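You operate a simulated robot arm through the tools that you are given. There is no shell and no other tool. Be economical: measure what you need, move in short steps, check, and stop when the job is done.

You are at the controls of a simulated two-armed robot. One attempt, no reset.

## Task
Put the blue-capped tube on the top of the long table away on the top of the test bench. Take the blue-banded small bottle and leave it on the fourth shelf from the bottom of the parts rack. Take the plain sample cup on the top of the white-topped table and put it away on the sample table top. Take the blue-banded jug on the sample table top and put it away on the cup table top. Press the scale power button to switch it on. Put the box labelled "Aprons" from the small table top on top of the white filter and the box marked "Caps" on the top of the test bench. Take the narrow nozzle and put it on top of the brown cups carton on the lid table top. Take the teal tray on the top of the white-topped table and put it away on the top of the tiled bench. Take the short grey weight on the top of the white-topped table and put it away on the sample table top. Pick up the small blue-banded bottle from the lid table top with one hand, pass it to the other hand and put it on the small table top. Take the ladle on the lid table top and put it away on the cup table top. The order is free. Set down upright: blue-banded small bottle, blue-banded jug, box, narrow nozzle, short grey weight, small blue-banded bottle.

The check looks at the end state, three seconds after you hand in, the way a careful person would. Anything else that was tipped, shoved, dropped, spilled or broken makes it a failure. A push-on lid holds only when it is set on centred and level and pressed home; a screw cap is set on level and turned clockwise until tight.

## Robot
Two 7-joint arms with two-finger parallel grippers on one trunk, on a base that drives. Base frame: it is fixed to the floor where the robot stands at the start and does not move with it; the origin is under the middle of the robot, x ahead of it, y to its left, z up. Units: mm, degrees, N and s.
The left shoulder is at the start at [70, 130, 1187], the right one opposite. With the tool pointing down near the work surface each hand reaches from about 100 to 500 mm from the robot's upright axis, wherever it stands, measured 20 degrees to its own side. Places, roughly: blue box, card box, grey box, teal box [-2500, 14000, 1000]; blue-banded jug [-4250, 13750, 1000]; blue-banded small bottle (6x6x12 cm) [2400, -1200, 900]; blue-capped tube (3x3x10 cm) [500, -200, 900]; cup table top [-1500, 11800, 800]; cups carton [-1500, 10000, 1000]; fourth shelf of the parts rack [-2500, -1600, 1300]; ladle (18x7x27 cm) [-900, 10200, 900]; narrow nozzle (4x4x5 cm) [-1800, 10200, 900]; plain sample cup (7x7x7 cm) [-2300, 8000, 900]; sample table top [-3700, 14000, 800]; scale power button [-3600, 13800, 900]; short grey weight [-2250, 8500, 750]; small blue-banded bottle (7x7x19 cm) [-1400, 10100, 900]; small table top [-2600, 14100, 800]; teal tray (29x20x7 cm) [-2200, 8800, 800]; top of the test bench [-1100, 15900, 800]; top of the tiled bench [-6400, 10200, 900]; white filter (18x26x4 cm) [-2800, 14000, 900]. Payload 1.57 kg a hand.
The TCP of each hand is the grasp point between the finger pads, 30 mm short of the fingertips. In the tool frame z runs along the fingers and y along their closing line. Largest opening 80 mm; finger width 17, thickness 12; the body of the gripper, 40 by 82 mm, starts 80 mm behind the TCP.
Orientation is told as [roll, pitch, yaw] about the base's x, y, z axes, in that order, counted from this pose: with the fingers straight down and closing along the base's y, the tool's x points along the base's -x, its y along +y and its z along -z.

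## Interface
- The arms move only by the tool drive_tool. It takes "left_increments", "right_increments" or both (then of equal length, played together; a hand with none holds still); each is a list of rows, each a list of 7 numbers: the gripper command, from -1 (shut) to 1 (fully open), values between in proportion, then the shift along the tool's x, y, z in mm, then the turn, a rotation vector about the tool's x, y, z in degrees. In form: [[grip, tx, ty, tz, ax, ay, az], ...]. A call has 1 to 8 rows; each row is the pose to reach, as a shift and turn from the pose commanded when the call began, along the tool's axes at that moment. Each row takes 0.2 s and may step no farther than 50 mm and 8.6 degrees from the row before; otherwise, or with a gripper value out of range, the whole call is refused. A pose out of reach is approached as far as the arm can. The call stops where the force on the tool passes 40 N (or 10 N more than at its start, if that is more) or the arm is blocked; 0.2 s more then pass. The fingers move at their own pace (about 108 mm/s each) and stop on an object; they squeeze with about 34 N. The grip force told is the motor's: it shows also when the fingers shut on nothing. Time passes only in rows, and 0.2 s behind the last, so rows that repeat a pose let the fingers close. It gives the time, the measured TCP pose, the force on the tool (base axes), the opening and the grip force at its end, in the units of the frame above (readings bear some noise), with the torque about the TCP (base axes, N m) and any sound that the robot's microphone picked up.
- Cameras (640 x 400 px; columns grow to the right, rows downward): "scene" is now at [121.2, -27.9, 1391.1]; the picture's right is [-0.35, -0.94, 0.00], its down [-0.73, 0.28, -0.62] and it looks along [0.58, -0.22, -0.79] (base axes); focal length 265 px, centre (320, 200). "left" rides on the left gripper at [72, 7, -122] in its tool frame; the picture's right is [-0.09, 1.00, 0.00], its down [-0.84, -0.08, -0.54] and it looks along [-0.54, -0.05, 0.84] (tool axes); focal length 238 px, centre (320, 200). "right" rides on the right gripper at [72, -7, -122] in its tool frame; the picture's right is [0.09, 1.00, 0.00], its down [-0.84, 0.08, -0.54] and it looks along [-0.54, 0.05, 0.84] (tool axes); focal length 238 px, centre (320, 200). There is no depth. A picture from a camera that has moved, and an enlarged one, comes with that camera's place and axes in the base frame and with its lens.
- snapshot(camera): a new picture of that camera. The clock stands still meanwhile.
- move_column(by): slides the trunk up (or, below 0, down) by that many mm; the arms and the scene camera ride with it, the base frame stays. It gives what a move gives, with no picture.
- base_move(legs): drives the robot by 1 to 6 legs, each [ahead, left, turn to the left] in mm, mm and degrees, along the robot's own axes; the way and the turn of a leg run together, so that a leg with both is an arc; at most 1500 mm and 180 degrees a leg. The arms and the cameras ride along, it lands a little off, and it stops where it bumps. It gives what a move gives.
- head_to(pan, tilt): turns the head with the scene camera to pan (to the left, within 86 degrees either way) and tilt (down, from -29 to 69), counted from straight ahead of the robot. It gives what a move gives.
- enlarge(camera, box): a new picture of the part [left, top, right, bottom] of that camera's present view, enlarged. The clock stands still meanwhile.
- job_done(): hands the job in; it is judged then, once.

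Go step by step. Nothing tells you exact positions but the pictures and the camera data: compare them with the known pose of the tool, close in by small moves and look again before you grip or let go. The budget is 567 turns and 370 pictures, counting those below and the enlarged ones. Unless the task says otherwise, let go and move clear before handing in, and close with one line.

The tools are called after "Request:" as a command line: name --argument value ..., lists and objects as JSON in quotes. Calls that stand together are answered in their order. drive_tool: Moves the arms, as the interface text tells. Its arguments: {"type":"object","properties":{"left_increments":{"type":"array"},"right_increments":{"type":"array"}},"required":[]} The other tools are called the same way: move_column (by) slides the trunk up or down; base_move (legs) drives the base; head_to (pan, tilt) turns the head that bears the scene camera; snapshot (camera) takes a picture; enlarge (camera, box) takes an enlarged picture of a part of a camera's view; job_done () hands the job in.

At the start:

```text
time: 0.0
left_position: [326.9, -30.7, 1079.7]
left_orientation: [0.0, 0.0, 0.1]
left_ft_force: [0.6, 0.0, 0.4]
left_moment: [-0.03, -0.02, 0.0]
left_finger_gap: 80.1
left_grip_force: 0.2
right_position: [275.4, -260.1, 1074.1]
right_orientation: [0.0, 0.0, 0.0]
right_ft_force: [-1.4, 0.7, 0.3]
right_moment: [0.03, -0.03, -0.03]
right_finger_gap: 80.0
right_grip_force: 0.0
trunk travel left (down, up): [-825.0, 115.0]
robot x, y, heading: [-2.6, 4.2, 0.3]
head pan, tilt: [-20.7, 51.7]
```

scene: 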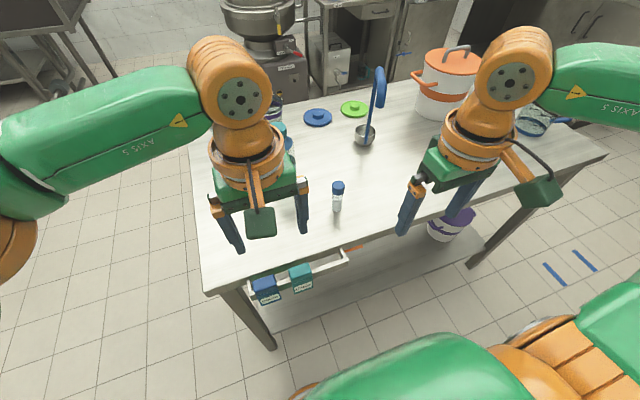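
right: 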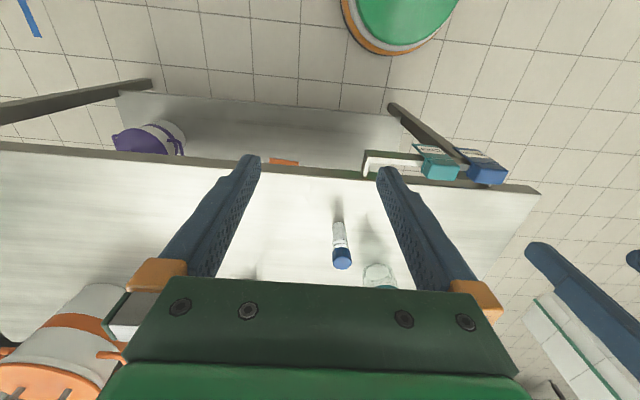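
left: 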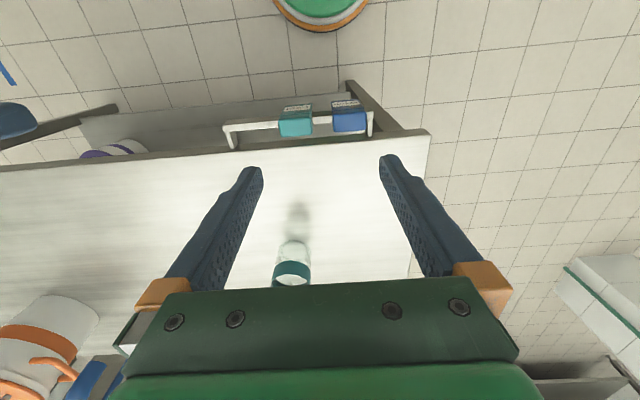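

The blue-capped tube stands at about (474, -208) on a table top at z≈847. I creep the base ahead a little and bring the right hand above it.

Request:
base_move --legs '[[45, 0, 0]]'

Request:
drive_tool --right_increments '[[1, -40, 13, 18, 0, 0, 0], [1, -80, 26, 36, 0, 0, 0], [1, -115, 40, 50, 0, 0, 0], [1, -150, 52, 60, 0, 0, 0], [1, -150, 52, 60, 0, 0, 0]]'

Request:
snapshot --camera "right"

Request:
snapshot --camera "scene"

```text
time: 0.9
left_position: [363.7, -32.4, 1081.3]
left_orientation: [0.0, -0.4, 0.1]
left_ft_force: [-1.1, 0.4, 0.1]
left_moment: [-0.02, -0.08, -0.01]
left_finger_gap: 79.8
left_grip_force: 0.0
right_position: [312.9, -260.3, 1075.3]
right_orientation: [0.0, -0.4, 0.0]
right_ft_force: [0.1, 0.1, -0.3]
right_moment: [-0.01, -0.11, 0.0]
right_finger_gap: 80.2
right_grip_force: 0.1
trunk travel left (down, up): [-825.0, 115.0]
robot x, y, heading: [42.6, 0.5, 0.1]
head pan, tilt: [-20.7, 51.7]
```

```text
time: 2.1
left_position: [370.6, -31.2, 1079.5]
left_orientation: [0.0, -0.2, 0.1]
left_ft_force: [0.8, 0.2, 0.4]
left_moment: [-0.02, -0.02, 0.02]
left_finger_gap: 80.1
left_grip_force: 0.0
right_position: [467.6, -207.4, 1014.9]
right_orientation: [0.1, -0.1, 0.1]
right_ft_force: [1.3, 0.5, -0.5]
right_moment: [0.02, -0.05, 0.0]
right_finger_gap: 80.0
right_grip_force: 0.1
trunk travel left (down, up): [-825.0, 115.0]
robot x, y, heading: [46.0, 1.9, 0.1]
head pan, tilt: [-20.7, 51.7]
```

```text
366 pictures are left
camera right: at [394.6, -214.6, 1136.9], right [-0.09, 1.0, 0.0], down [0.84, 0.08, 0.54], along [0.54, 0.05, -0.84], focal length 238 px, centre (320, 200)
```

right: 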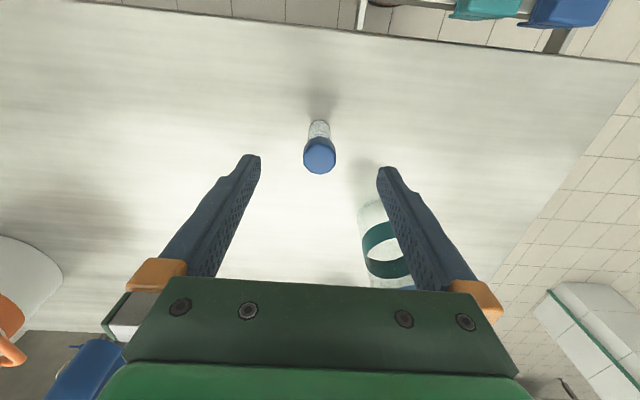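

```text
365 pictures are left
camera scene: at [164.6, -28.3, 1391.2], right [-0.35, -0.94, 0.0], down [-0.73, 0.28, -0.62], along [0.58, -0.22, -0.78], focal length 265 px, centre (320, 200)
```

scene: 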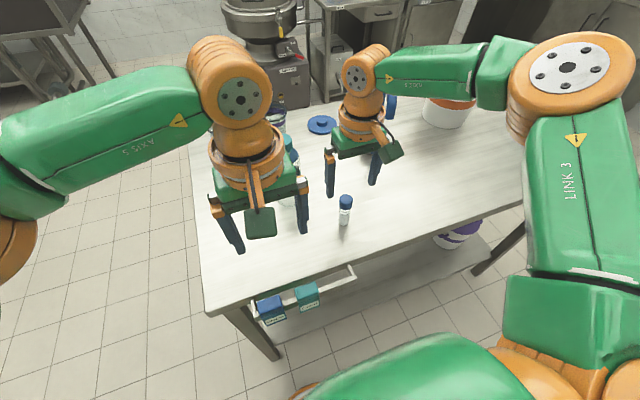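

The tube sits almost exactly under the right hand. I go down to z≈900, close and lift.

Request:
drive_tool --right_increments '[[1, -6, -1, 40, 0, 0, 0], [1, -6, -1, 80, 0, 0, 0], [1, -6, -1, 112, 0, 0, 0], [-1, -6, -1, 112, 0, 0, 0], [-1, -6, -1, 112, 0, 0, 0], [-1, -6, -1, 112, 0, 0, 0]]'

Request:
drive_tool --right_increments '[[-1, 0, 0, -45, 0, 0, 0], [-1, 0, 0, -90, 0, 0, 0], [-1, 0, 0, -135, 0, 0, 0], [-1, 0, 0, -170, 0, 0, 0]]'

Request:
head_to --pan -30 --tilt 15

Request:
snapshot --camera "scene"

Request:
snapshot --camera "right"

```text
time: 3.5
left_position: [372.0, -31.0, 1079.1]
left_orientation: [0.1, 0.0, 0.1]
left_ft_force: [-0.7, -0.2, 0.3]
left_moment: [0.01, -0.01, -0.03]
left_finger_gap: 79.9
left_grip_force: 0.0
right_position: [447.4, -220.0, 923.1]
right_orientation: [0.0, 0.0, 0.0]
right_ft_force: [0.1, 0.8, 0.6]
right_moment: [0.0, 0.0, 0.01]
right_finger_gap: 0.0
right_grip_force: 21.4
right hand out of reach, approached as far as the arm can: row 2, 3, 4, 5, 6
trunk travel left (down, up): [-825.0, 115.0]
robot x, y, heading: [47.1, 2.0, -0.2]
head pan, tilt: [-20.7, 51.7]
```

```text
time: 4.5
left_position: [370.8, -31.3, 1079.0]
left_orientation: [0.0, 0.1, 0.1]
left_ft_force: [-0.4, -0.5, -0.1]
left_moment: [-0.03, 0.01, -0.03]
left_finger_gap: 80.0
left_grip_force: 0.2
right_position: [445.7, -219.9, 1093.0]
right_orientation: [0.0, 0.0, 0.0]
right_ft_force: [1.1, -0.1, -0.1]
right_moment: [-0.01, 0.0, -0.02]
right_finger_gap: 0.0
right_grip_force: 21.2
trunk travel left (down, up): [-825.0, 115.0]
robot x, y, heading: [46.6, 1.2, 0.3]
head pan, tilt: [-20.7, 51.7]
```

```text
time: 5.5
left_position: [370.8, -30.7, 1079.4]
left_orientation: [0.0, 0.0, 0.2]
left_ft_force: [0.3, -0.4, 0.5]
left_moment: [0.0, 0.01, 0.0]
left_finger_gap: 80.0
left_grip_force: 0.1
right_position: [447.1, -220.9, 1091.8]
right_orientation: [0.0, 0.0, 0.0]
right_ft_force: [-0.3, 0.3, 0.5]
right_moment: [-0.01, 0.06, 0.0]
right_finger_gap: 0.0
right_grip_force: 21.1
trunk travel left (down, up): [-825.0, 115.0]
robot x, y, heading: [45.0, -1.8, -0.1]
head pan, tilt: [-30.0, 15.0]
```

```text
364 pictures are left
camera scene: at [175.9, -47.9, 1447.0], right [-0.5, -0.87, 0.0], down [-0.23, 0.13, -0.97], along [0.84, -0.48, -0.26], focal length 265 px, centre (320, 200)
```

scene: 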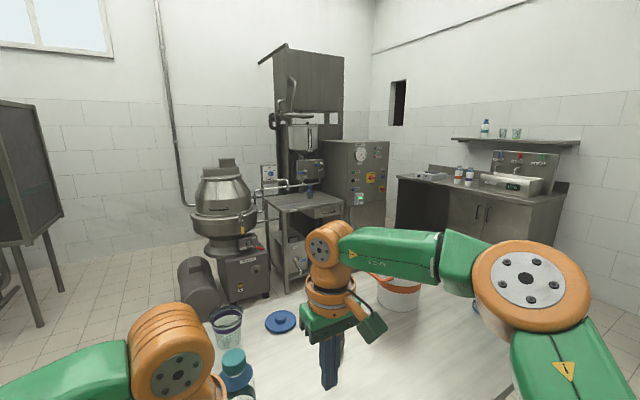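

```text
363 pictures are left
camera right: at [375.0, -227.4, 1215.0], right [-0.09, 1.0, 0.0], down [0.84, 0.08, 0.54], along [0.54, 0.05, -0.84], focal length 238 px, centre (320, 200)
```

right: 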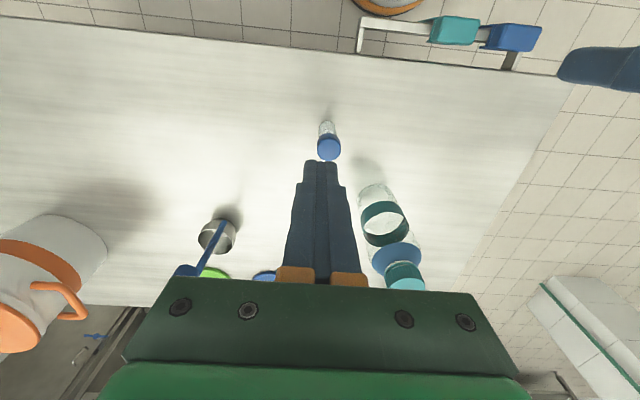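

The arm fell short at that height; the tube is untouched. I bring the base 75 mm nearer and retry.

Request:
base_move --legs '[[75, 0, 0]]'

Request:
drive_tool --right_increments '[[1, 20, 6, 20, 0, 0, 0], [1, 46, 12, 50, 0, 0, 0], [1, 46, 12, 80, 0, 0, 0], [1, 46, 12, 80, 0, 0, 0]]'

Request:
snapshot --camera "right"

```text
time: 6.6
left_position: [439.2, -31.2, 1081.7]
left_orientation: [0.0, -0.4, 0.1]
left_ft_force: [-0.8, -0.5, 1.1]
left_moment: [-0.03, -0.04, -0.01]
left_finger_gap: 79.8
left_grip_force: 0.1
right_position: [514.4, -220.8, 1095.0]
right_orientation: [0.1, -0.4, 0.0]
right_ft_force: [-1.4, -0.2, 1.1]
right_moment: [-0.03, -0.03, 0.02]
right_finger_gap: 0.1
right_grip_force: 21.4
trunk travel left (down, up): [-825.0, 115.0]
robot x, y, heading: [120.7, -3.7, 0.1]
head pan, tilt: [-30.0, 15.0]
```

```text
time: 7.6
left_position: [445.0, -31.3, 1078.3]
left_orientation: [0.0, 0.1, 0.0]
left_ft_force: [0.4, -0.1, 0.2]
left_moment: [-0.01, 0.01, 0.01]
left_finger_gap: 80.1
left_grip_force: 0.1
right_position: [475.1, -208.6, 1013.4]
right_orientation: [0.0, 0.1, 0.0]
right_ft_force: [-1.5, 0.5, -0.4]
right_moment: [-0.03, 0.0, -0.01]
right_finger_gap: 79.9
right_grip_force: 0.0
trunk travel left (down, up): [-825.0, 115.0]
robot x, y, heading: [119.1, 0.6, 0.1]
head pan, tilt: [-30.0, 15.0]
```

```text
362 pictures are left
camera right: at [403.1, -214.9, 1135.2], right [-0.09, 1.0, 0.0], down [0.84, 0.08, 0.54], along [0.54, 0.05, -0.84], focal length 238 px, centre (320, 200)
```

right: 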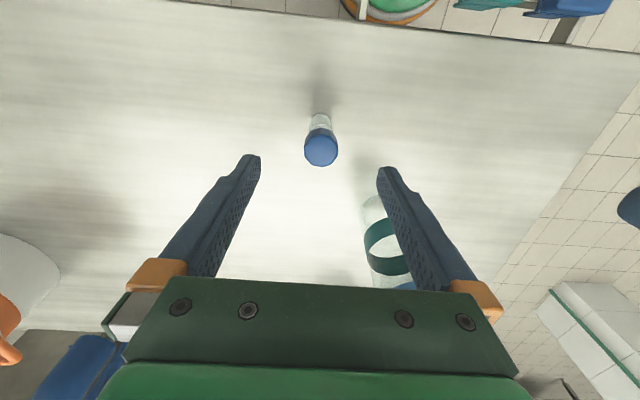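

Hand is centred over the tube. Going down, closing and lifting.

Request:
drive_tool --right_increments '[[1, 0, 0, 40, 0, 0, 0], [1, 0, 0, 80, 0, 0, 0], [1, 0, 0, 112, 0, 0, 0], [-1, 0, 0, 112, 0, 0, 0], [-1, 0, 0, 112, 0, 0, 0], [-1, 0, 0, 112, 0, 0, 0]]'

Request:
drive_tool --right_increments '[[-1, 0, 0, -45, 0, 0, 0], [-1, 0, 0, -90, 0, 0, 0], [-1, 0, 0, -135, 0, 0, 0], [-1, 0, 0, -180, 0, 0, 0]]'

Request:
snapshot --camera "right"

```text
time: 9.0
left_position: [444.7, -31.7, 1080.5]
left_orientation: [0.0, 0.0, 0.1]
left_ft_force: [0.1, 0.1, -0.2]
left_moment: [0.03, 0.01, 0.01]
left_finger_gap: 80.1
left_grip_force: 0.0
right_position: [476.1, -209.5, 900.6]
right_orientation: [0.0, 0.0, 0.0]
right_ft_force: [-0.4, 0.5, 0.8]
right_moment: [-0.01, -0.05, 0.0]
right_finger_gap: 28.9
right_grip_force: 34.2
trunk travel left (down, up): [-825.0, 115.0]
robot x, y, heading: [117.0, 0.6, 0.3]
head pan, tilt: [-30.0, 15.0]
```

```text
time: 10.0
left_position: [444.2, -30.9, 1077.8]
left_orientation: [0.0, -0.1, 0.1]
left_ft_force: [-0.1, 0.3, -0.5]
left_moment: [0.01, -0.02, 0.01]
left_finger_gap: 79.7
left_grip_force: 0.0
right_position: [475.4, -209.1, 1080.9]
right_orientation: [0.0, 0.0, -0.2]
right_ft_force: [0.7, -0.2, -0.5]
right_moment: [-0.02, 0.01, 0.0]
right_finger_gap: 28.4
right_grip_force: 34.4
trunk travel left (down, up): [-825.0, 115.0]
robot x, y, heading: [116.8, -1.8, -0.2]
head pan, tilt: [-30.0, 15.0]
```

```text
361 pictures are left
camera right: at [402.8, -214.7, 1204.3], right [-0.09, 1.0, 0.0], down [0.84, 0.08, 0.54], along [0.54, 0.05, -0.84], focal length 238 px, centre (320, 200)
```

right: 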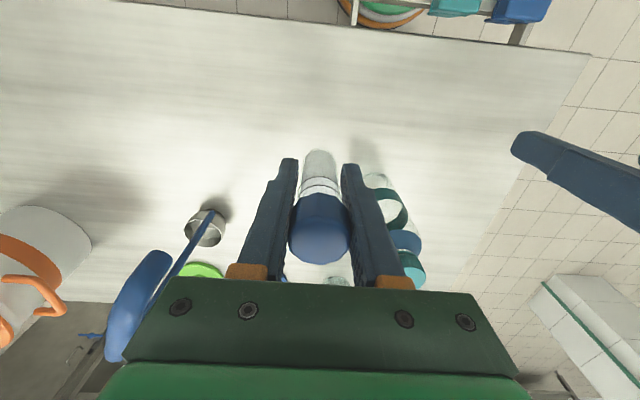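

Tube is held. Now I look for the blue-banded small bottle, expected near (309,187) in the scene view, and at the surroundings.

Request:
enlarge --camera "scene" --box '[240, 140, 400, 240]'

Request:
head_to --pan -80 --tilt 25

Request:
snapshot --camera "scene"

Request:
head_to --pan 60 --tilt 25

Request:
snapshot --camera "scene"

```text
4.00 times, centred on (320, 190) of scene
camera zoom: at [248.8, -47.6, 1447.2], right [-0.5, -0.87, 0.0], down [-0.22, 0.13, -0.97], along [0.84, -0.48, -0.26], focal length 1060 px, centre (320, 240)
```

zoom: 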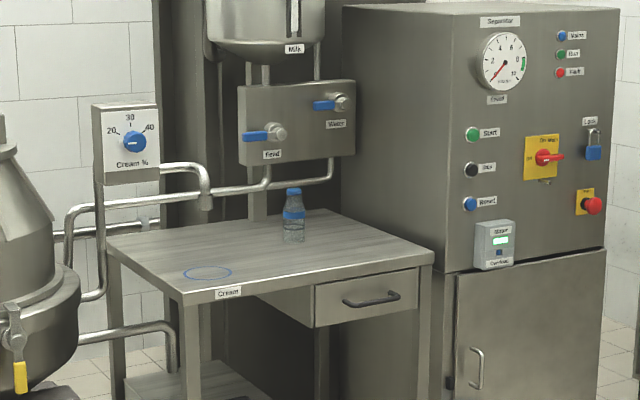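

```text
time: 11.1
left_position: [444.6, -31.2, 1078.9]
left_orientation: [0.0, 0.0, 0.0]
left_ft_force: [-0.7, -0.5, 0.3]
left_moment: [-0.01, 0.0, -0.02]
left_finger_gap: 80.1
left_grip_force: 0.1
right_position: [477.3, -209.4, 1080.7]
right_orientation: [0.0, 0.0, -0.1]
right_ft_force: [-0.5, -0.3, 0.1]
right_moment: [0.02, 0.01, 0.03]
right_finger_gap: 28.3
right_grip_force: 34.1
trunk travel left (down, up): [-825.0, 115.0]
robot x, y, heading: [118.2, -1.3, -0.1]
head pan, tilt: [-80.0, 25.0]
```

```text
359 pictures are left
camera scene: at [184.9, -92.0, 1430.9], right [-0.98, -0.17, 0.0], down [-0.07, 0.42, -0.91], along [0.16, -0.89, -0.42], focal length 265 px, centre (320, 200)
```

scene: 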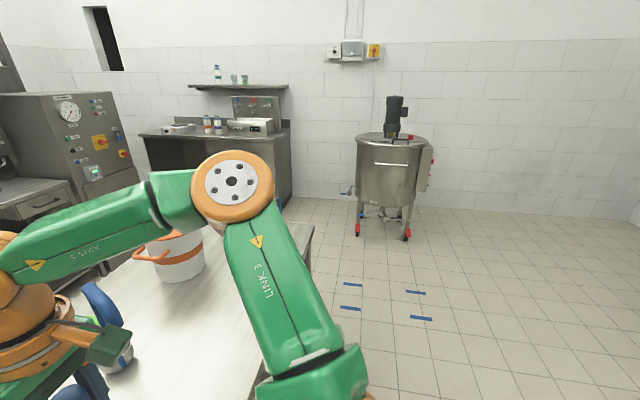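

```text
time: 13.4
left_position: [445.9, -32.0, 1079.5]
left_orientation: [-0.1, 0.0, 0.1]
left_ft_force: [0.3, -0.5, 1.1]
left_moment: [-0.01, 0.01, 0.0]
left_finger_gap: 80.0
left_grip_force: 0.1
right_position: [476.6, -209.3, 1080.1]
right_orientation: [0.1, -0.1, -0.1]
right_ft_force: [-0.2, 0.7, -0.1]
right_moment: [-0.02, -0.01, 0.01]
right_finger_gap: 28.5
right_grip_force: 33.9
trunk travel left (down, up): [-825.0, 115.0]
robot x, y, heading: [121.2, -1.8, -0.1]
head pan, tilt: [60.0, 25.0]
```

```text
358 pictures are left
camera scene: at [215.0, 78.4, 1430.9], right [0.87, -0.5, 0.0], down [-0.21, -0.37, -0.91], along [0.45, 0.78, -0.42], focal length 265 px, centre (320, 200)
```

scene: 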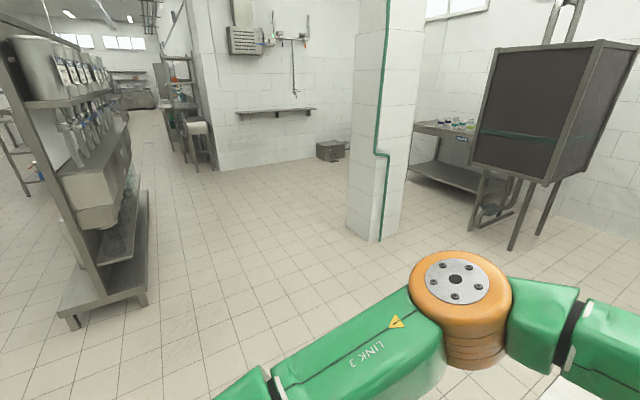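

The blue-banded bottle stands on the steel table near (2380, -1190). I back off, go round the left end of the long table and stop in front of that steel table.

Request:
base_move --legs '[[-150, 0, 0], [0, 560, 0], [1450, 0, 0], [0, -1200, 0], [0, -500, 0]]'

Request:
head_to --pan 0 --tilt 35

Request:
snapshot --camera "scene"

```text
time: 32.6
left_position: [1756.7, -1171.0, 1080.4]
left_orientation: [-0.2, 0.1, 0.0]
left_ft_force: [0.4, 0.7, 0.3]
left_moment: [-0.01, 0.03, -0.01]
left_finger_gap: 80.1
left_grip_force: 0.1
right_position: [1787.9, -1346.6, 1080.2]
right_orientation: [0.0, 0.0, -0.2]
right_ft_force: [-0.9, 0.3, -0.3]
right_moment: [-0.04, 0.02, 0.0]
right_finger_gap: 28.4
right_grip_force: 34.1
trunk travel left (down, up): [-825.0, 115.0]
robot x, y, heading: [1429.6, -1139.7, 0.1]
head pan, tilt: [60.0, 25.0]
```

```text
time: 33.9
left_position: [1756.4, -1171.0, 1079.2]
left_orientation: [0.1, 0.0, 0.0]
left_ft_force: [-0.7, -0.3, 0.3]
left_moment: [0.0, -0.01, -0.02]
left_finger_gap: 80.0
left_grip_force: 0.0
right_position: [1785.9, -1348.7, 1081.1]
right_orientation: [0.1, 0.0, -0.1]
right_ft_force: [0.5, 0.0, -0.9]
right_moment: [0.03, 0.0, -0.02]
right_finger_gap: 28.2
right_grip_force: 34.1
trunk travel left (down, up): [-825.0, 115.0]
robot x, y, heading: [1428.3, -1140.3, -0.1]
head pan, tilt: [0.0, 35.0]
```

```text
357 pictures are left
camera scene: at [1568.0, -1141.3, 1415.1], right [0.0, -1.0, 0.0], down [-0.57, 0.0, -0.82], along [0.82, 0.0, -0.57], focal length 265 px, centre (320, 200)
```

scene: 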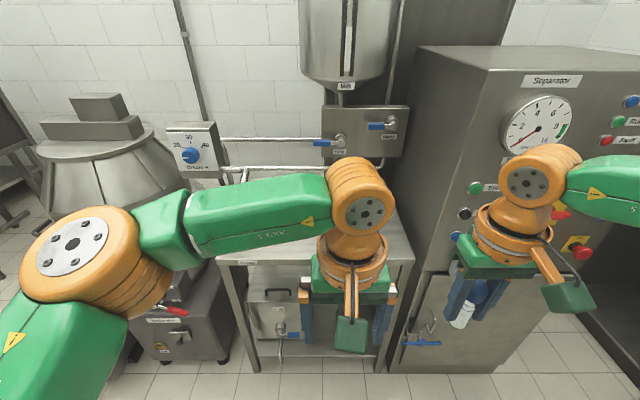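

The left arm hides the bottle, and the cabinet face is flush with the table edge near x≈2140. I tuck the right hand back and swing the left hand aside to see.

Request:
drive_tool --left_increments '[[1, 10, 40, 0, 0, 0, 0], [1, 20, 85, 0, 0, 0, 0], [1, 30, 130, 0, 0, 0, 0], [1, 40, 175, 0, 0, 0, 0], [1, 50, 220, 0, 0, 0, 0]]' --right_increments '[[-1, 40, -15, 0, 0, 0, 0], [-1, 80, -30, 0, 0, 0, 0], [-1, 120, -45, 0, 0, 0, 0], [-1, 155, -60, 0, 0, 0, 0], [-1, 190, -80, 0, 0, 0, 0]]'

Request:
snapshot --camera "scene"

```text
time: 35.1
left_position: [1701.5, -948.4, 1079.0]
left_orientation: [-0.2, -0.3, -0.1]
left_ft_force: [-0.7, 0.9, 0.0]
left_moment: [-0.01, -0.02, -0.02]
left_finger_gap: 80.1
left_grip_force: 0.0
right_position: [1592.8, -1424.9, 1081.8]
right_orientation: [-0.2, -0.1, 0.0]
right_ft_force: [-1.0, 0.3, -0.2]
right_moment: [-0.04, -0.1, -0.03]
right_finger_gap: 28.3
right_grip_force: 34.5
right hand out of reach, approached as far as the arm can: row 4
trunk travel left (down, up): [-825.0, 115.0]
robot x, y, heading: [1430.2, -1141.7, -0.3]
head pan, tilt: [0.0, 35.0]
```

```text
356 pictures are left
camera scene: at [1562.3, -1137.5, 1415.7], right [0.0, -1.0, 0.0], down [-0.57, 0.0, -0.82], along [0.82, 0.0, -0.57], focal length 265 px, centre (320, 200)
```

scene: 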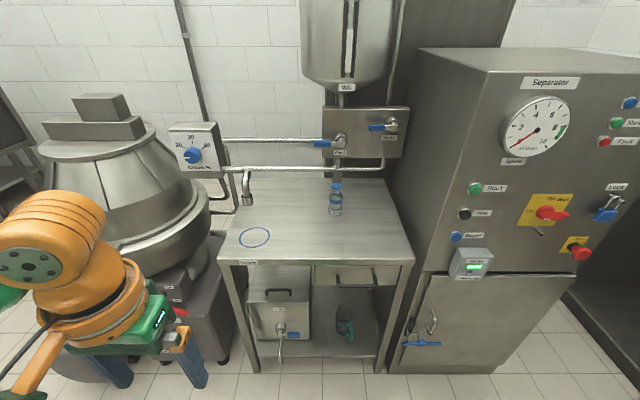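

The bottle is at about (2362, -1198) on the steel table (z≈800). I'll pitch the left hand 45° so it can reach in and later into a shelf, and drive nearer.

Request:
drive_tool --left_increments '[[1, 0, 0, 0, 0, -7.5, 0], [1, 0, 0, 0, 0, -15, 0], [1, 0, 0, 0, 0, -22.5, 0], [1, 0, 0, 0, 0, -30, 0], [1, 0, 0, 0, 0, -37.5, 0], [1, 0, 0, 0, 0, -45, 0], [1, 0, 0, 0, 0, -45, 0]]'

Request:
base_move --legs '[[0, -120, 0], [400, 0, 0]]'

Request:
snapshot --camera "scene"

Request:
snapshot --camera "left"

```text
time: 36.7
left_position: [1789.2, -942.2, 1137.2]
left_orientation: [0.0, -45.0, -0.1]
left_ft_force: [-0.4, 2.1, 0.3]
left_moment: [-0.03, 0.01, -0.01]
left_finger_gap: 79.8
left_grip_force: 0.0
left hand out of reach, approached as far as the arm can: row 3, 4, 5, 6, 7
right_position: [1598.0, -1428.6, 1081.8]
right_orientation: [0.0, 0.0, -0.2]
right_ft_force: [0.1, -0.5, -0.8]
right_moment: [0.0, 0.0, -0.01]
right_finger_gap: 28.4
right_grip_force: 34.3
trunk travel left (down, up): [-825.0, 115.0]
robot x, y, heading: [1429.0, -1141.2, -0.2]
head pan, tilt: [0.0, 35.0]
```

```text
time: 40.0
left_position: [2188.1, -1063.7, 1139.0]
left_orientation: [-0.1, -45.1, -0.2]
left_ft_force: [0.1, 0.0, 0.8]
left_moment: [0.01, -0.03, 0.0]
left_finger_gap: 79.9
left_grip_force: 0.0
right_position: [1994.0, -1549.5, 1081.5]
right_orientation: [0.0, 0.0, -0.3]
right_ft_force: [-0.5, -0.6, -0.7]
right_moment: [-0.01, -0.02, -0.02]
right_finger_gap: 28.6
right_grip_force: 33.8
trunk travel left (down, up): [-825.0, 115.0]
robot x, y, heading: [1826.9, -1261.1, -0.1]
head pan, tilt: [0.0, 35.0]
```

```text
355 pictures are left
camera scene: at [1964.9, -1263.1, 1415.3], right [-0.01, -1.0, 0.0], down [-0.57, 0.0, -0.82], along [0.82, 0.0, -0.57], focal length 265 px, centre (320, 200)
```

scene: 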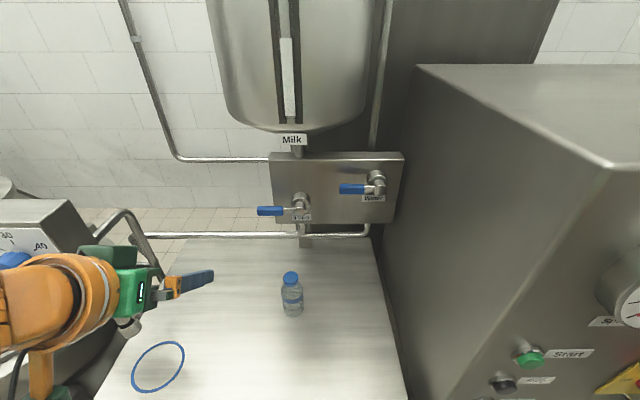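

```text
354 pictures are left
camera left: at [2050.1, -1056.6, 1174.8], right [0.07, 1.0, 0.06], down [0.21, -0.08, 0.98], along [0.98, -0.05, -0.21], focal length 238 px, centre (320, 200)
```

left: 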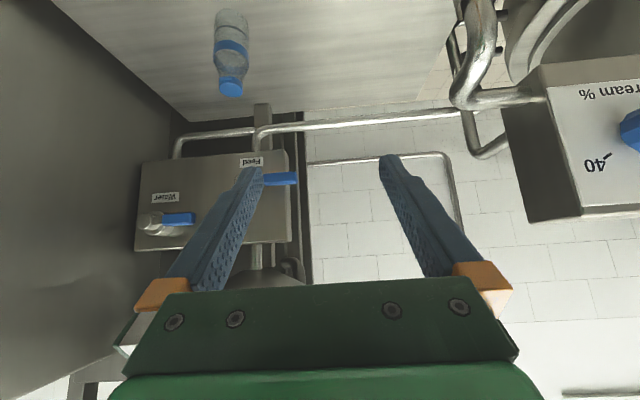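

Bottle triangulated at (2363, -1197), base z 800. I move the left hand to a pre-grasp point behind and above it.

Request:
drive_tool --left_increments '[[1, 14, -22, 35, 0, 0, 0], [1, 28, -44, 70, 0, 0, 0], [1, 42, -66, 105, 0, 0, 0], [1, 54, -88, 140, 0, 0, 0], [1, 67, -111, 174, 0, 0, 0], [1, 80, -133, 208, 0, 0, 0], [1, 80, -133, 208, 0, 0, 0]]'

Request:
snapshot --camera "left"

Request:
snapshot --camera "scene"

```text
time: 41.6
left_position: [2278.9, -1197.7, 932.2]
left_orientation: [0.0, -45.1, -0.2]
left_ft_force: [-0.6, -0.2, 0.7]
left_moment: [0.0, -0.02, 0.01]
left_finger_gap: 79.8
left_grip_force: 0.1
left hand out of reach, approached as far as the arm can: row 1
right_position: [1996.1, -1550.8, 1080.7]
right_orientation: [0.0, 0.1, -0.3]
right_ft_force: [0.1, -0.7, -0.3]
right_moment: [0.03, 0.0, 0.02]
right_finger_gap: 28.4
right_grip_force: 33.2
trunk travel left (down, up): [-825.0, 115.0]
robot x, y, heading: [1825.4, -1262.6, -0.1]
head pan, tilt: [0.0, 35.0]
```

```text
353 pictures are left
camera left: at [2140.9, -1189.6, 970.2], right [0.07, 1.0, 0.06], down [0.21, -0.08, 0.97], along [0.98, -0.05, -0.21], focal length 238 px, centre (320, 200)
```

left: 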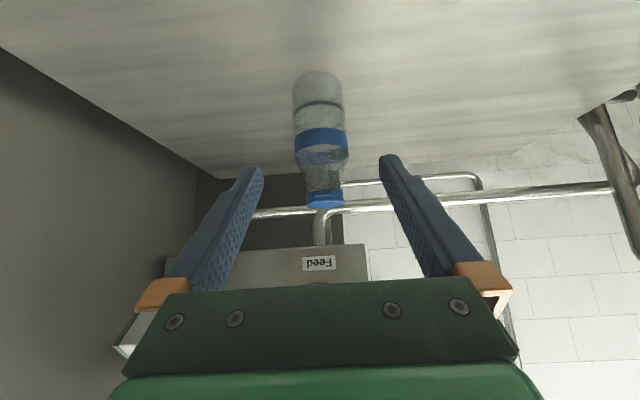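

```text
352 pictures are left
camera scene: at [1966.7, -1262.7, 1415.1], right [-0.01, -1.0, 0.0], down [-0.57, 0.0, -0.82], along [0.82, 0.0, -0.57], focal length 265 px, centre (320, 200)
```

scene: 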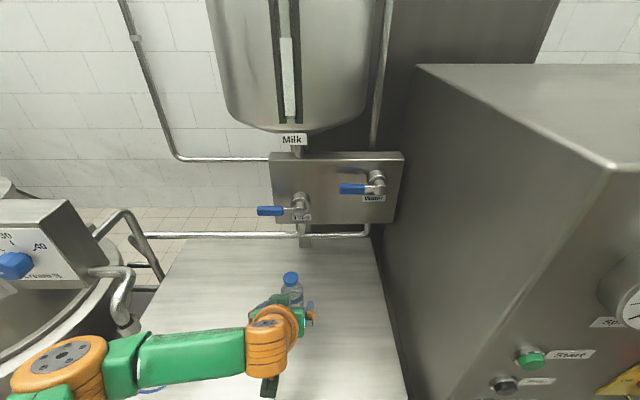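

Aligned. I advance along the finger axis, close, and lift.

Request:
drive_tool --left_increments '[[1, 0, 2, 40, 0, 0, 0], [1, 0, 2, 80, 0, 0, 0], [1, 0, 2, 118, 0, 0, 0], [-1, 0, 2, 118, 0, 0, 0], [-1, 0, 2, 118, 0, 0, 0], [-1, 0, 2, 118, 0, 0, 0]]'

Request:
snapshot --camera "left"

```text
time: 43.0
left_position: [2362.3, -1194.6, 850.6]
left_orientation: [0.0, -44.9, -0.2]
left_ft_force: [0.4, 0.3, 0.5]
left_moment: [0.0, 0.02, -0.03]
left_finger_gap: 50.6
left_grip_force: 34.2
right_position: [1995.9, -1548.5, 1080.7]
right_orientation: [0.0, 0.0, -0.3]
right_ft_force: [-0.2, -1.0, -0.3]
right_moment: [-0.01, 0.03, 0.0]
right_finger_gap: 28.3
right_grip_force: 34.1
trunk travel left (down, up): [-825.0, 115.0]
robot x, y, heading: [1830.5, -1262.9, -0.2]
head pan, tilt: [0.0, 35.0]
```

```text
351 pictures are left
camera left: at [2224.8, -1187.7, 887.2], right [0.07, 1.0, 0.06], down [0.21, -0.08, 0.97], along [0.98, -0.05, -0.21], focal length 238 px, centre (320, 200)
```

left: 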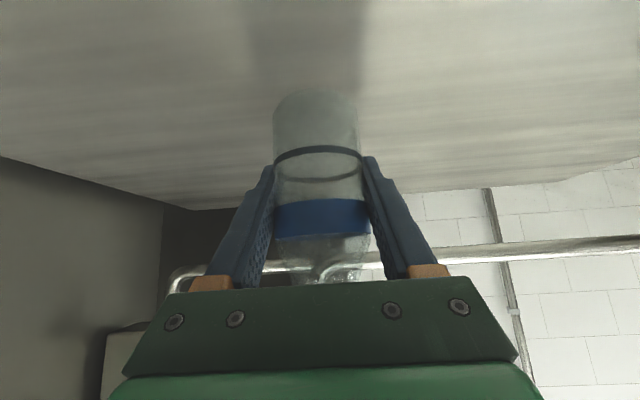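

Bottle is gripped upright. Lift it, retract, and back away, then turn towards the parts rack.

Request:
drive_tool --left_increments '[[-1, -25, 0, -25, 0, 0, 0], [-1, -50, 0, -50, 0, 0, 0], [-1, -55, 0, -90, 0, 0, 0], [-1, -40, 15, -130, 0, 0, 0], [-1, -20, 35, -165, 0, 0, 0], [-1, 0, 55, -200, 0, 0, 0], [-1, 15, 70, -233, 0, 0, 0], [-1, 15, 70, -233, 0, 0, 0]]'

Request:
base_move --legs '[[-400, 0, 0], [0, -240, 0]]'

Request:
snapshot --camera "left"

```text
time: 44.8
left_position: [2210.1, -1130.7, 1000.3]
left_orientation: [-0.1, -44.9, -0.2]
left_ft_force: [-0.2, 0.5, -0.6]
left_moment: [-0.01, 0.01, 0.02]
left_finger_gap: 50.4
left_grip_force: 33.8
left hand out of reach, approached as far as the arm can: row 7, 8
right_position: [1995.9, -1551.2, 1080.3]
right_orientation: [0.1, 0.0, -0.3]
right_ft_force: [-0.5, 0.2, -1.1]
right_moment: [-0.01, 0.04, 0.01]
right_finger_gap: 28.4
right_grip_force: 34.2
trunk travel left (down, up): [-825.0, 115.0]
robot x, y, heading: [1829.1, -1262.2, -0.6]
head pan, tilt: [0.0, 35.0]
```

```text
time: 48.7
left_position: [1809.3, -1368.1, 1000.4]
left_orientation: [-0.2, -44.9, -0.2]
left_ft_force: [0.2, -1.1, -0.1]
left_moment: [-0.06, -0.01, 0.0]
left_finger_gap: 50.5
left_grip_force: 34.2
right_position: [1595.8, -1786.6, 1081.7]
right_orientation: [0.0, 0.0, -0.3]
right_ft_force: [-0.1, 0.7, -0.3]
right_moment: [-0.01, -0.02, 0.01]
right_finger_gap: 28.5
right_grip_force: 33.0
trunk travel left (down, up): [-825.0, 115.0]
robot x, y, heading: [1429.7, -1499.7, -0.2]
head pan, tilt: [0.0, 35.0]
```

```text
350 pictures are left
camera left: at [1671.6, -1361.2, 1037.0], right [0.07, 1.0, 0.06], down [0.21, -0.08, 0.97], along [0.98, -0.06, -0.21], focal length 238 px, centre (320, 200)
```

left: 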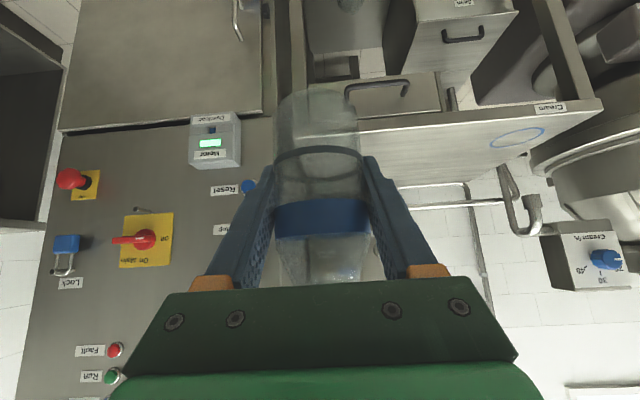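

Holding well. I turn right by 180° and drive along y≈-1500 toward the rack, then look.

Request:
base_move --legs '[[0, 0, -179.5], [1500, 0, 0], [600, 0, 0]]'

Request:
head_to --pan 0 --tilt 15

Request:
snapshot --camera "scene"

```text
time: 66.4
left_position: [-1045.3, -1728.3, 1000.8]
left_orientation: [0.0, -45.0, -177.7]
left_ft_force: [-0.3, -0.6, -1.3]
left_moment: [-0.01, -0.02, -0.04]
left_finger_gap: 50.4
left_grip_force: 34.3
right_position: [-849.7, -1300.6, 1081.3]
right_orientation: [0.0, -0.1, -177.9]
right_ft_force: [1.3, 0.1, -1.2]
right_moment: [0.01, 0.01, -0.02]
right_finger_gap: 28.5
right_grip_force: 34.2
trunk travel left (down, up): [-825.0, 115.0]
robot x, y, heading: [-670.9, -1581.2, -177.6]
head pan, tilt: [0.0, 35.0]
```

```text
time: 67.2
left_position: [-1045.4, -1728.2, 999.7]
left_orientation: [0.0, -45.0, -177.6]
left_ft_force: [-0.5, -1.0, -0.3]
left_moment: [-0.02, -0.01, 0.01]
left_finger_gap: 50.4
left_grip_force: 33.5
right_position: [-851.5, -1301.9, 1081.3]
right_orientation: [0.0, -0.1, -177.8]
right_ft_force: [-0.6, -0.2, -0.7]
right_moment: [0.02, 0.01, -0.02]
right_finger_gap: 28.3
right_grip_force: 33.7
trunk travel left (down, up): [-825.0, 115.0]
robot x, y, heading: [-675.2, -1587.0, -178.1]
head pan, tilt: [0.0, 15.0]
```

```text
349 pictures are left
camera scene: at [-814.9, -1589.3, 1447.0], right [-0.04, 1.0, 0.0], down [0.26, 0.01, -0.97], along [-0.96, -0.04, -0.26], focal length 265 px, centre (320, 200)
```

scene: 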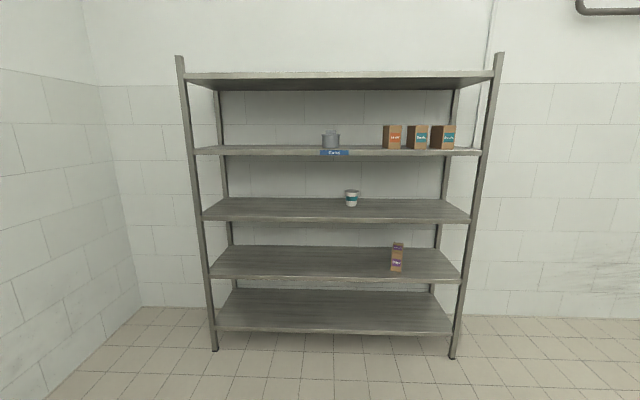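

The rack's fourth shelf (z≈1325, front x≈-2245) has a free left part near y≈-1900. I straighten, approach, and raise the trunk.

Request:
base_move --legs '[[0, 0, -1.9], [0, 170, 0], [1000, 0, 0]]'

Request:
move_column --by 110

Request:
snapshot --camera "scene"

```text
time: 73.8
left_position: [-2045.6, -1886.3, 1000.9]
left_orientation: [0.0, -45.1, -179.9]
left_ft_force: [-0.3, 0.2, -0.4]
left_moment: [-0.04, -0.01, 0.01]
left_finger_gap: 50.4
left_grip_force: 33.5
right_position: [-1834.6, -1467.4, 1081.9]
right_orientation: [0.0, 0.0, -180.0]
right_ft_force: [0.6, 1.0, -0.8]
right_moment: [0.01, -0.01, 0.01]
right_finger_gap: 28.4
right_grip_force: 33.8
trunk travel left (down, up): [-825.0, 115.0]
robot x, y, heading: [-1666.1, -1755.3, -180.3]
head pan, tilt: [0.0, 15.0]
```

```text
time: 75.2
left_position: [-2046.9, -1886.0, 1110.0]
left_orientation: [0.1, -44.9, -179.8]
left_ft_force: [-0.7, 0.2, 0.7]
left_moment: [0.01, -0.02, 0.06]
left_finger_gap: 50.7
left_grip_force: 33.8
right_position: [-1834.0, -1467.3, 1190.7]
right_orientation: [0.0, 0.0, -179.9]
right_ft_force: [0.4, 0.6, -0.7]
right_moment: [-0.03, -0.01, -0.01]
right_finger_gap: 28.4
right_grip_force: 34.0
trunk travel left (down, up): [-935.0, 5.0]
robot x, y, heading: [-1665.9, -1753.9, -180.1]
head pan, tilt: [0.0, 15.0]
```

```text
348 pictures are left
camera scene: at [-1809.3, -1755.8, 1557.1], right [0.0, 1.0, 0.0], down [0.26, 0.0, -0.97], along [-0.97, 0.0, -0.26], focal length 265 px, centre (320, 200)
```

scene: 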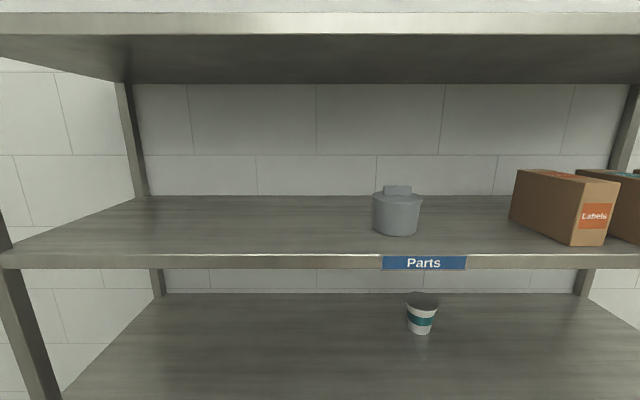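

Shelf 4 top is about z≈1337 and its left half is free. I raise the left hand well above shelf height, still in front of the rack.

Request:
drive_tool --left_increments '[[-1, -33, 0, -33, 0, 0, 0], [-1, -66, 0, -66, 0, 0, 0], [-1, -99, 0, -99, 0, 0, 0], [-1, -132, 0, -132, 0, 0, 0], [-1, -165, 0, -165, 0, 0, 0], [-1, -198, 0, -198, 0, 0, 0], [-1, -231, 0, -231, 0, 0, 0], [-1, -231, 0, -231, 0, 0, 0]]'

Request:
snapshot --camera "left"

Request:
snapshot --camera "scene"

```text
time: 77.0
left_position: [-2046.4, -1885.8, 1436.6]
left_orientation: [0.0, -44.9, 179.9]
left_ft_force: [0.8, 0.3, -0.1]
left_moment: [-0.02, -0.01, 0.03]
left_finger_gap: 50.5
left_grip_force: 34.3
left hand out of reach, approached as far as the arm can: row 1
right_position: [-1834.6, -1466.6, 1191.8]
right_orientation: [0.0, 0.0, -179.9]
right_ft_force: [0.3, -0.5, -1.1]
right_moment: [0.01, -0.01, -0.02]
right_finger_gap: 28.5
right_grip_force: 33.9
trunk travel left (down, up): [-935.0, 5.0]
robot x, y, heading: [-1667.2, -1755.9, 179.8]
head pan, tilt: [0.0, 15.0]
```

```text
347 pictures are left
camera left: at [-1910.3, -1891.9, 1473.7], right [-0.06, -1.0, 0.07], down [-0.21, 0.08, 0.97], along [-0.98, 0.05, -0.21], focal length 238 px, centre (320, 200)
```

left: 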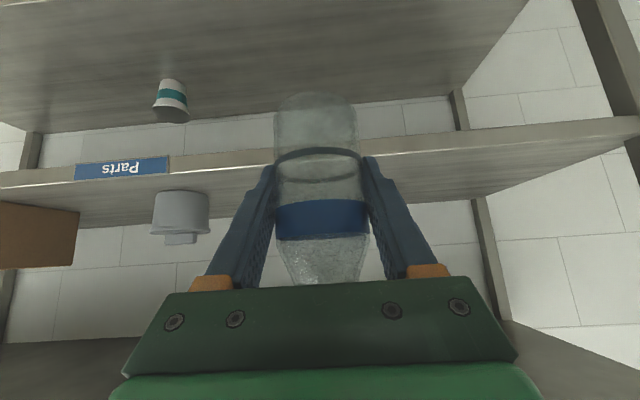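

```text
346 pictures are left
camera scene: at [-1809.2, -1755.7, 1557.1], right [0.0, 1.0, 0.0], down [0.26, 0.0, -0.97], along [-0.97, 0.0, -0.26], focal length 265 px, centre (320, 200)
```

scene: 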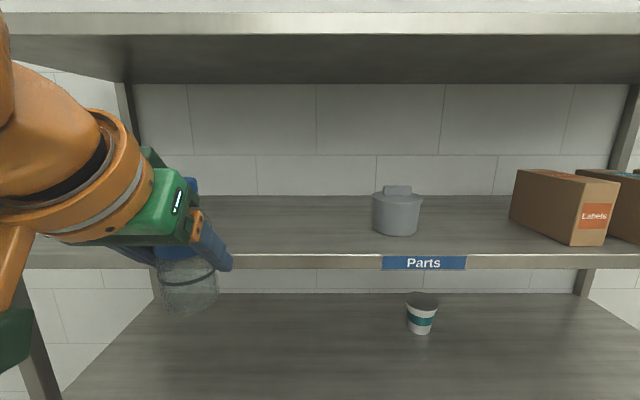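

Shelf front is x≈-2243, top z≈1340; the bottle bottom is at 1385. I drive in 285 mm so the bottle hangs ~85 mm inside the edge.

Request:
base_move --legs '[[285, 0, 0]]'

Request:
snapshot --camera "left"

Request:
snapshot --camera "scene"

```text
time: 79.0
left_position: [-2327.7, -1884.0, 1438.5]
left_orientation: [-0.1, -45.2, 180.0]
left_ft_force: [-0.3, 0.4, 0.5]
left_moment: [0.01, 0.01, -0.01]
left_finger_gap: 50.5
left_grip_force: 34.3
right_position: [-2116.6, -1466.3, 1191.3]
right_orientation: [0.0, -0.2, 179.9]
right_ft_force: [0.2, -0.5, -0.2]
right_moment: [0.02, 0.02, -0.01]
right_finger_gap: 28.5
right_grip_force: 34.1
trunk travel left (down, up): [-935.0, 5.0]
robot x, y, heading: [-1952.8, -1753.8, 179.8]
head pan, tilt: [0.0, 15.0]
```

```text
345 pictures are left
camera left: at [-2191.2, -1891.3, 1474.2], right [-0.07, -1.0, 0.07], down [-0.21, 0.08, 0.98], along [-0.98, 0.05, -0.21], focal length 238 px, centre (320, 200)
```

left: 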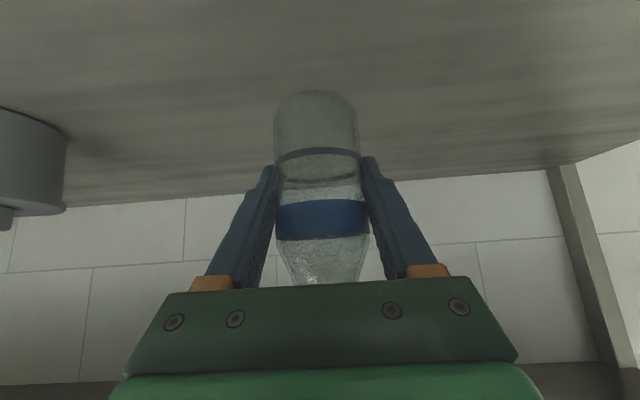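

```text
344 pictures are left
camera scene: at [-2089.4, -1755.2, 1557.6], right [0.0, 1.0, 0.0], down [0.26, 0.0, -0.97], along [-0.97, 0.0, -0.26], focal length 265 px, centre (320, 200)
```

scene: 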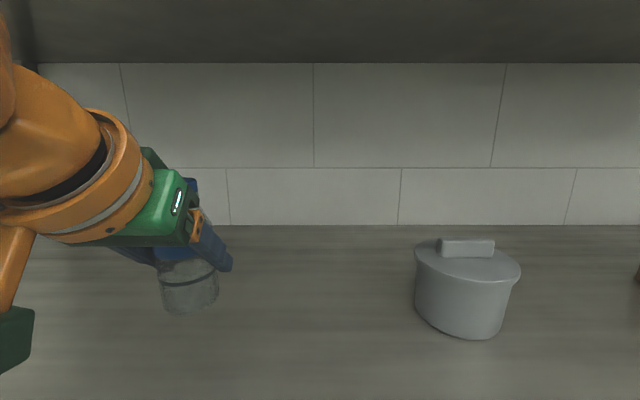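

Bottle is over the shelf. Lowering gently until contact.

Request:
drive_tool --left_increments '[[-1, 15, 0, 15, 0, 0, 0], [-1, 25, 0, 25, 0, 0, 0], [-1, 29, 0, 29, 0, 0, 0], [-1, 32, 0, 32, 0, 0, 0]]'

Request:
snapshot --camera "left"

```text
time: 80.0
left_position: [-2331.8, -1885.1, 1390.1]
left_orientation: [0.0, -44.9, -180.0]
left_ft_force: [0.0, -0.3, -0.1]
left_moment: [-0.01, 0.01, 0.03]
left_finger_gap: 50.3
left_grip_force: 33.7
right_position: [-2119.7, -1466.1, 1191.7]
right_orientation: [0.1, 0.0, 179.9]
right_ft_force: [0.7, 0.0, -0.3]
right_moment: [0.0, 0.03, -0.01]
right_finger_gap: 28.5
right_grip_force: 34.0
trunk travel left (down, up): [-935.0, 5.0]
robot x, y, heading: [-1952.9, -1756.3, 179.8]
head pan, tilt: [0.0, 15.0]
```

```text
343 pictures are left
camera left: at [-2196.3, -1891.0, 1427.7], right [-0.07, -1.0, 0.06], down [-0.21, 0.08, 0.97], along [-0.98, 0.05, -0.21], focal length 238 px, centre (320, 200)
```

left: 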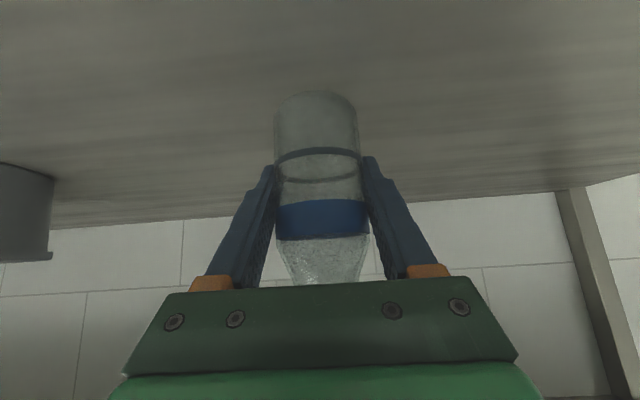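

No contact yet; stepping down a few mm more.

Request:
drive_tool --left_increments '[[-1, 2, 0, 2, 0, 0, 0], [-1, 4, 0, 4, 0, 0, 0], [-1, 4, 0, 4, 0, 0, 0]]'

Request:
drive_tool --left_increments '[[-1, 2, 0, 2, 0, 0, 0], [-1, 4, 0, 4, 0, 0, 0], [-1, 4, 0, 4, 0, 0, 0]]'

```text
time: 80.8
left_position: [-2330.2, -1883.5, 1386.3]
left_orientation: [-0.1, -45.0, -179.9]
left_ft_force: [-5.7, -2.9, 24.5]
left_moment: [-0.32, 0.11, 0.01]
left_finger_gap: 50.5
left_grip_force: 34.4
right_position: [-2118.0, -1467.5, 1190.4]
right_orientation: [-0.1, -0.1, 180.0]
right_ft_force: [-0.5, 0.1, -1.6]
right_moment: [0.0, 0.0, 0.01]
right_finger_gap: 28.4
right_grip_force: 34.1
trunk travel left (down, up): [-935.0, 5.0]
robot x, y, heading: [-1951.0, -1753.6, 179.9]
head pan, tilt: [0.0, 15.0]
```

```text
time: 81.6
left_position: [-2328.7, -1883.4, 1380.4]
left_orientation: [0.1, -44.9, 179.9]
left_ft_force: [-2.3, -1.4, 15.5]
left_moment: [-0.07, 0.03, 0.15]
left_finger_gap: 50.7
left_grip_force: 34.1
right_position: [-2117.2, -1466.1, 1190.8]
right_orientation: [-0.1, -0.2, 180.0]
right_ft_force: [0.7, 0.7, -0.4]
right_moment: [-0.01, 0.0, 0.0]
right_finger_gap: 28.5
right_grip_force: 33.3
trunk travel left (down, up): [-935.0, 5.0]
robot x, y, heading: [-1949.1, -1752.9, 179.8]
head pan, tilt: [0.0, 15.0]
```

Contact made; the bottle rests on the shelf. Open and draw straight back along the fingers.

Request:
drive_tool --left_increments '[[-1, -1, 0, -1, 0, 0, 0], [0.2, -1, 0, -1, 0, 0, 0], [1, -1, 0, -1, 0, 0, 0], [1, -1, 0, -1, 0, 0, 0], [1, -1, 0, -40, 0, 0, 0], [1, -1, 0, -80, 0, 0, 0], [1, -1, 0, -120, 0, 0, 0], [1, -1, 0, -120, 0, 0, 0]]'

Request:
snapshot --camera "left"

```text
time: 83.4
left_position: [-2248.3, -1884.9, 1465.5]
left_orientation: [0.0, -44.9, -179.9]
left_ft_force: [-0.2, 1.1, 1.4]
left_moment: [-0.02, 0.0, 0.0]
left_finger_gap: 80.0
left_grip_force: 0.0
right_position: [-2120.2, -1465.7, 1191.4]
right_orientation: [0.1, 0.0, 179.9]
right_ft_force: [0.8, -0.3, -0.5]
right_moment: [0.02, -0.02, -0.03]
right_finger_gap: 28.1
right_grip_force: 34.2
trunk travel left (down, up): [-935.0, 5.0]
robot x, y, heading: [-1950.3, -1756.6, 179.6]
head pan, tilt: [0.0, 15.0]
```

```text
342 pictures are left
camera left: at [-2111.9, -1892.0, 1502.0], right [-0.07, -1.0, 0.06], down [-0.21, 0.08, 0.97], along [-0.98, 0.05, -0.21], focal length 238 px, centre (320, 200)
```

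left: 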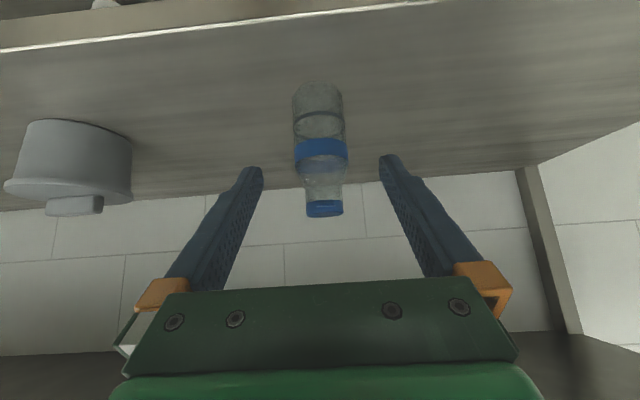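

The bottle stands upright on the fourth shelf. I back off, turn to face +y, and look at the way north.

Request:
base_move --legs '[[-1000, 0, 0], [0, 0, -90]]'

Request:
drive_tool --left_increments '[[1, 40, 0, -10, 0, 0, 0], [1, 80, 0, -20, 0, 0, 0], [1, 120, 0, -30, 0, 0, 0], [1, 160, 0, -40, 0, 0, 0], [1, 200, 0, -40, 0, 0, 0]]'

Request:
head_to --pan 0 --tilt 12

Request:
snapshot --camera "scene"

```text
time: 92.4
left_position: [-1088.3, -1456.2, 1464.7]
left_orientation: [-0.1, -44.9, 90.7]
left_ft_force: [-0.1, -0.4, 0.7]
left_moment: [0.0, 0.02, 0.01]
left_finger_gap: 80.0
left_grip_force: 0.1
right_position: [-668.1, -1580.9, 1190.7]
right_orientation: [0.0, 0.1, 90.7]
right_ft_force: [-0.6, 0.0, -0.2]
right_moment: [-0.01, 0.01, -0.01]
right_finger_gap: 28.6
right_grip_force: 33.9
trunk travel left (down, up): [-935.0, 5.0]
robot x, y, heading: [-953.7, -1750.0, 90.8]
head pan, tilt: [0.0, 15.0]
```

```text
time: 93.6
left_position: [-1085.8, -1626.9, 1352.8]
left_orientation: [0.0, -44.9, 90.7]
left_ft_force: [-0.1, -0.1, -0.8]
left_moment: [0.02, -0.01, -0.05]
left_finger_gap: 80.1
left_grip_force: 0.0
right_position: [-666.9, -1580.8, 1190.7]
right_orientation: [0.0, -0.2, 90.6]
right_ft_force: [0.2, -1.5, -0.7]
right_moment: [-0.03, 0.0, 0.01]
right_finger_gap: 28.5
right_grip_force: 34.0
trunk travel left (down, up): [-935.0, 5.0]
robot x, y, heading: [-955.4, -1750.2, 90.6]
head pan, tilt: [0.0, 15.0]
```

```text
time: 94.2
left_position: [-1085.0, -1626.2, 1352.6]
left_orientation: [-0.1, -44.9, 90.7]
left_ft_force: [0.3, 0.2, 0.3]
left_moment: [0.01, 0.05, 0.03]
left_finger_gap: 80.1
left_grip_force: 0.2
right_position: [-668.4, -1580.0, 1191.3]
right_orientation: [0.0, 0.0, 90.5]
right_ft_force: [0.8, 0.6, -0.1]
right_moment: [-0.01, 0.01, 0.02]
right_finger_gap: 28.3
right_grip_force: 34.1
trunk travel left (down, up): [-935.0, 5.0]
robot x, y, heading: [-952.1, -1752.5, 90.5]
head pan, tilt: [0.0, 12.0]
```

```text
341 pictures are left
camera scene: at [-954.9, -1610.0, 1562.0], right [1.0, 0.01, 0.0], down [0.0, -0.21, -0.98], along [-0.01, 0.98, -0.21], focal length 265 px, centre (320, 200)
```

scene: 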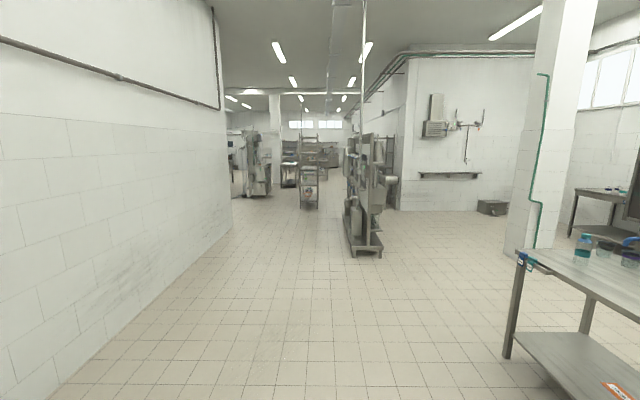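

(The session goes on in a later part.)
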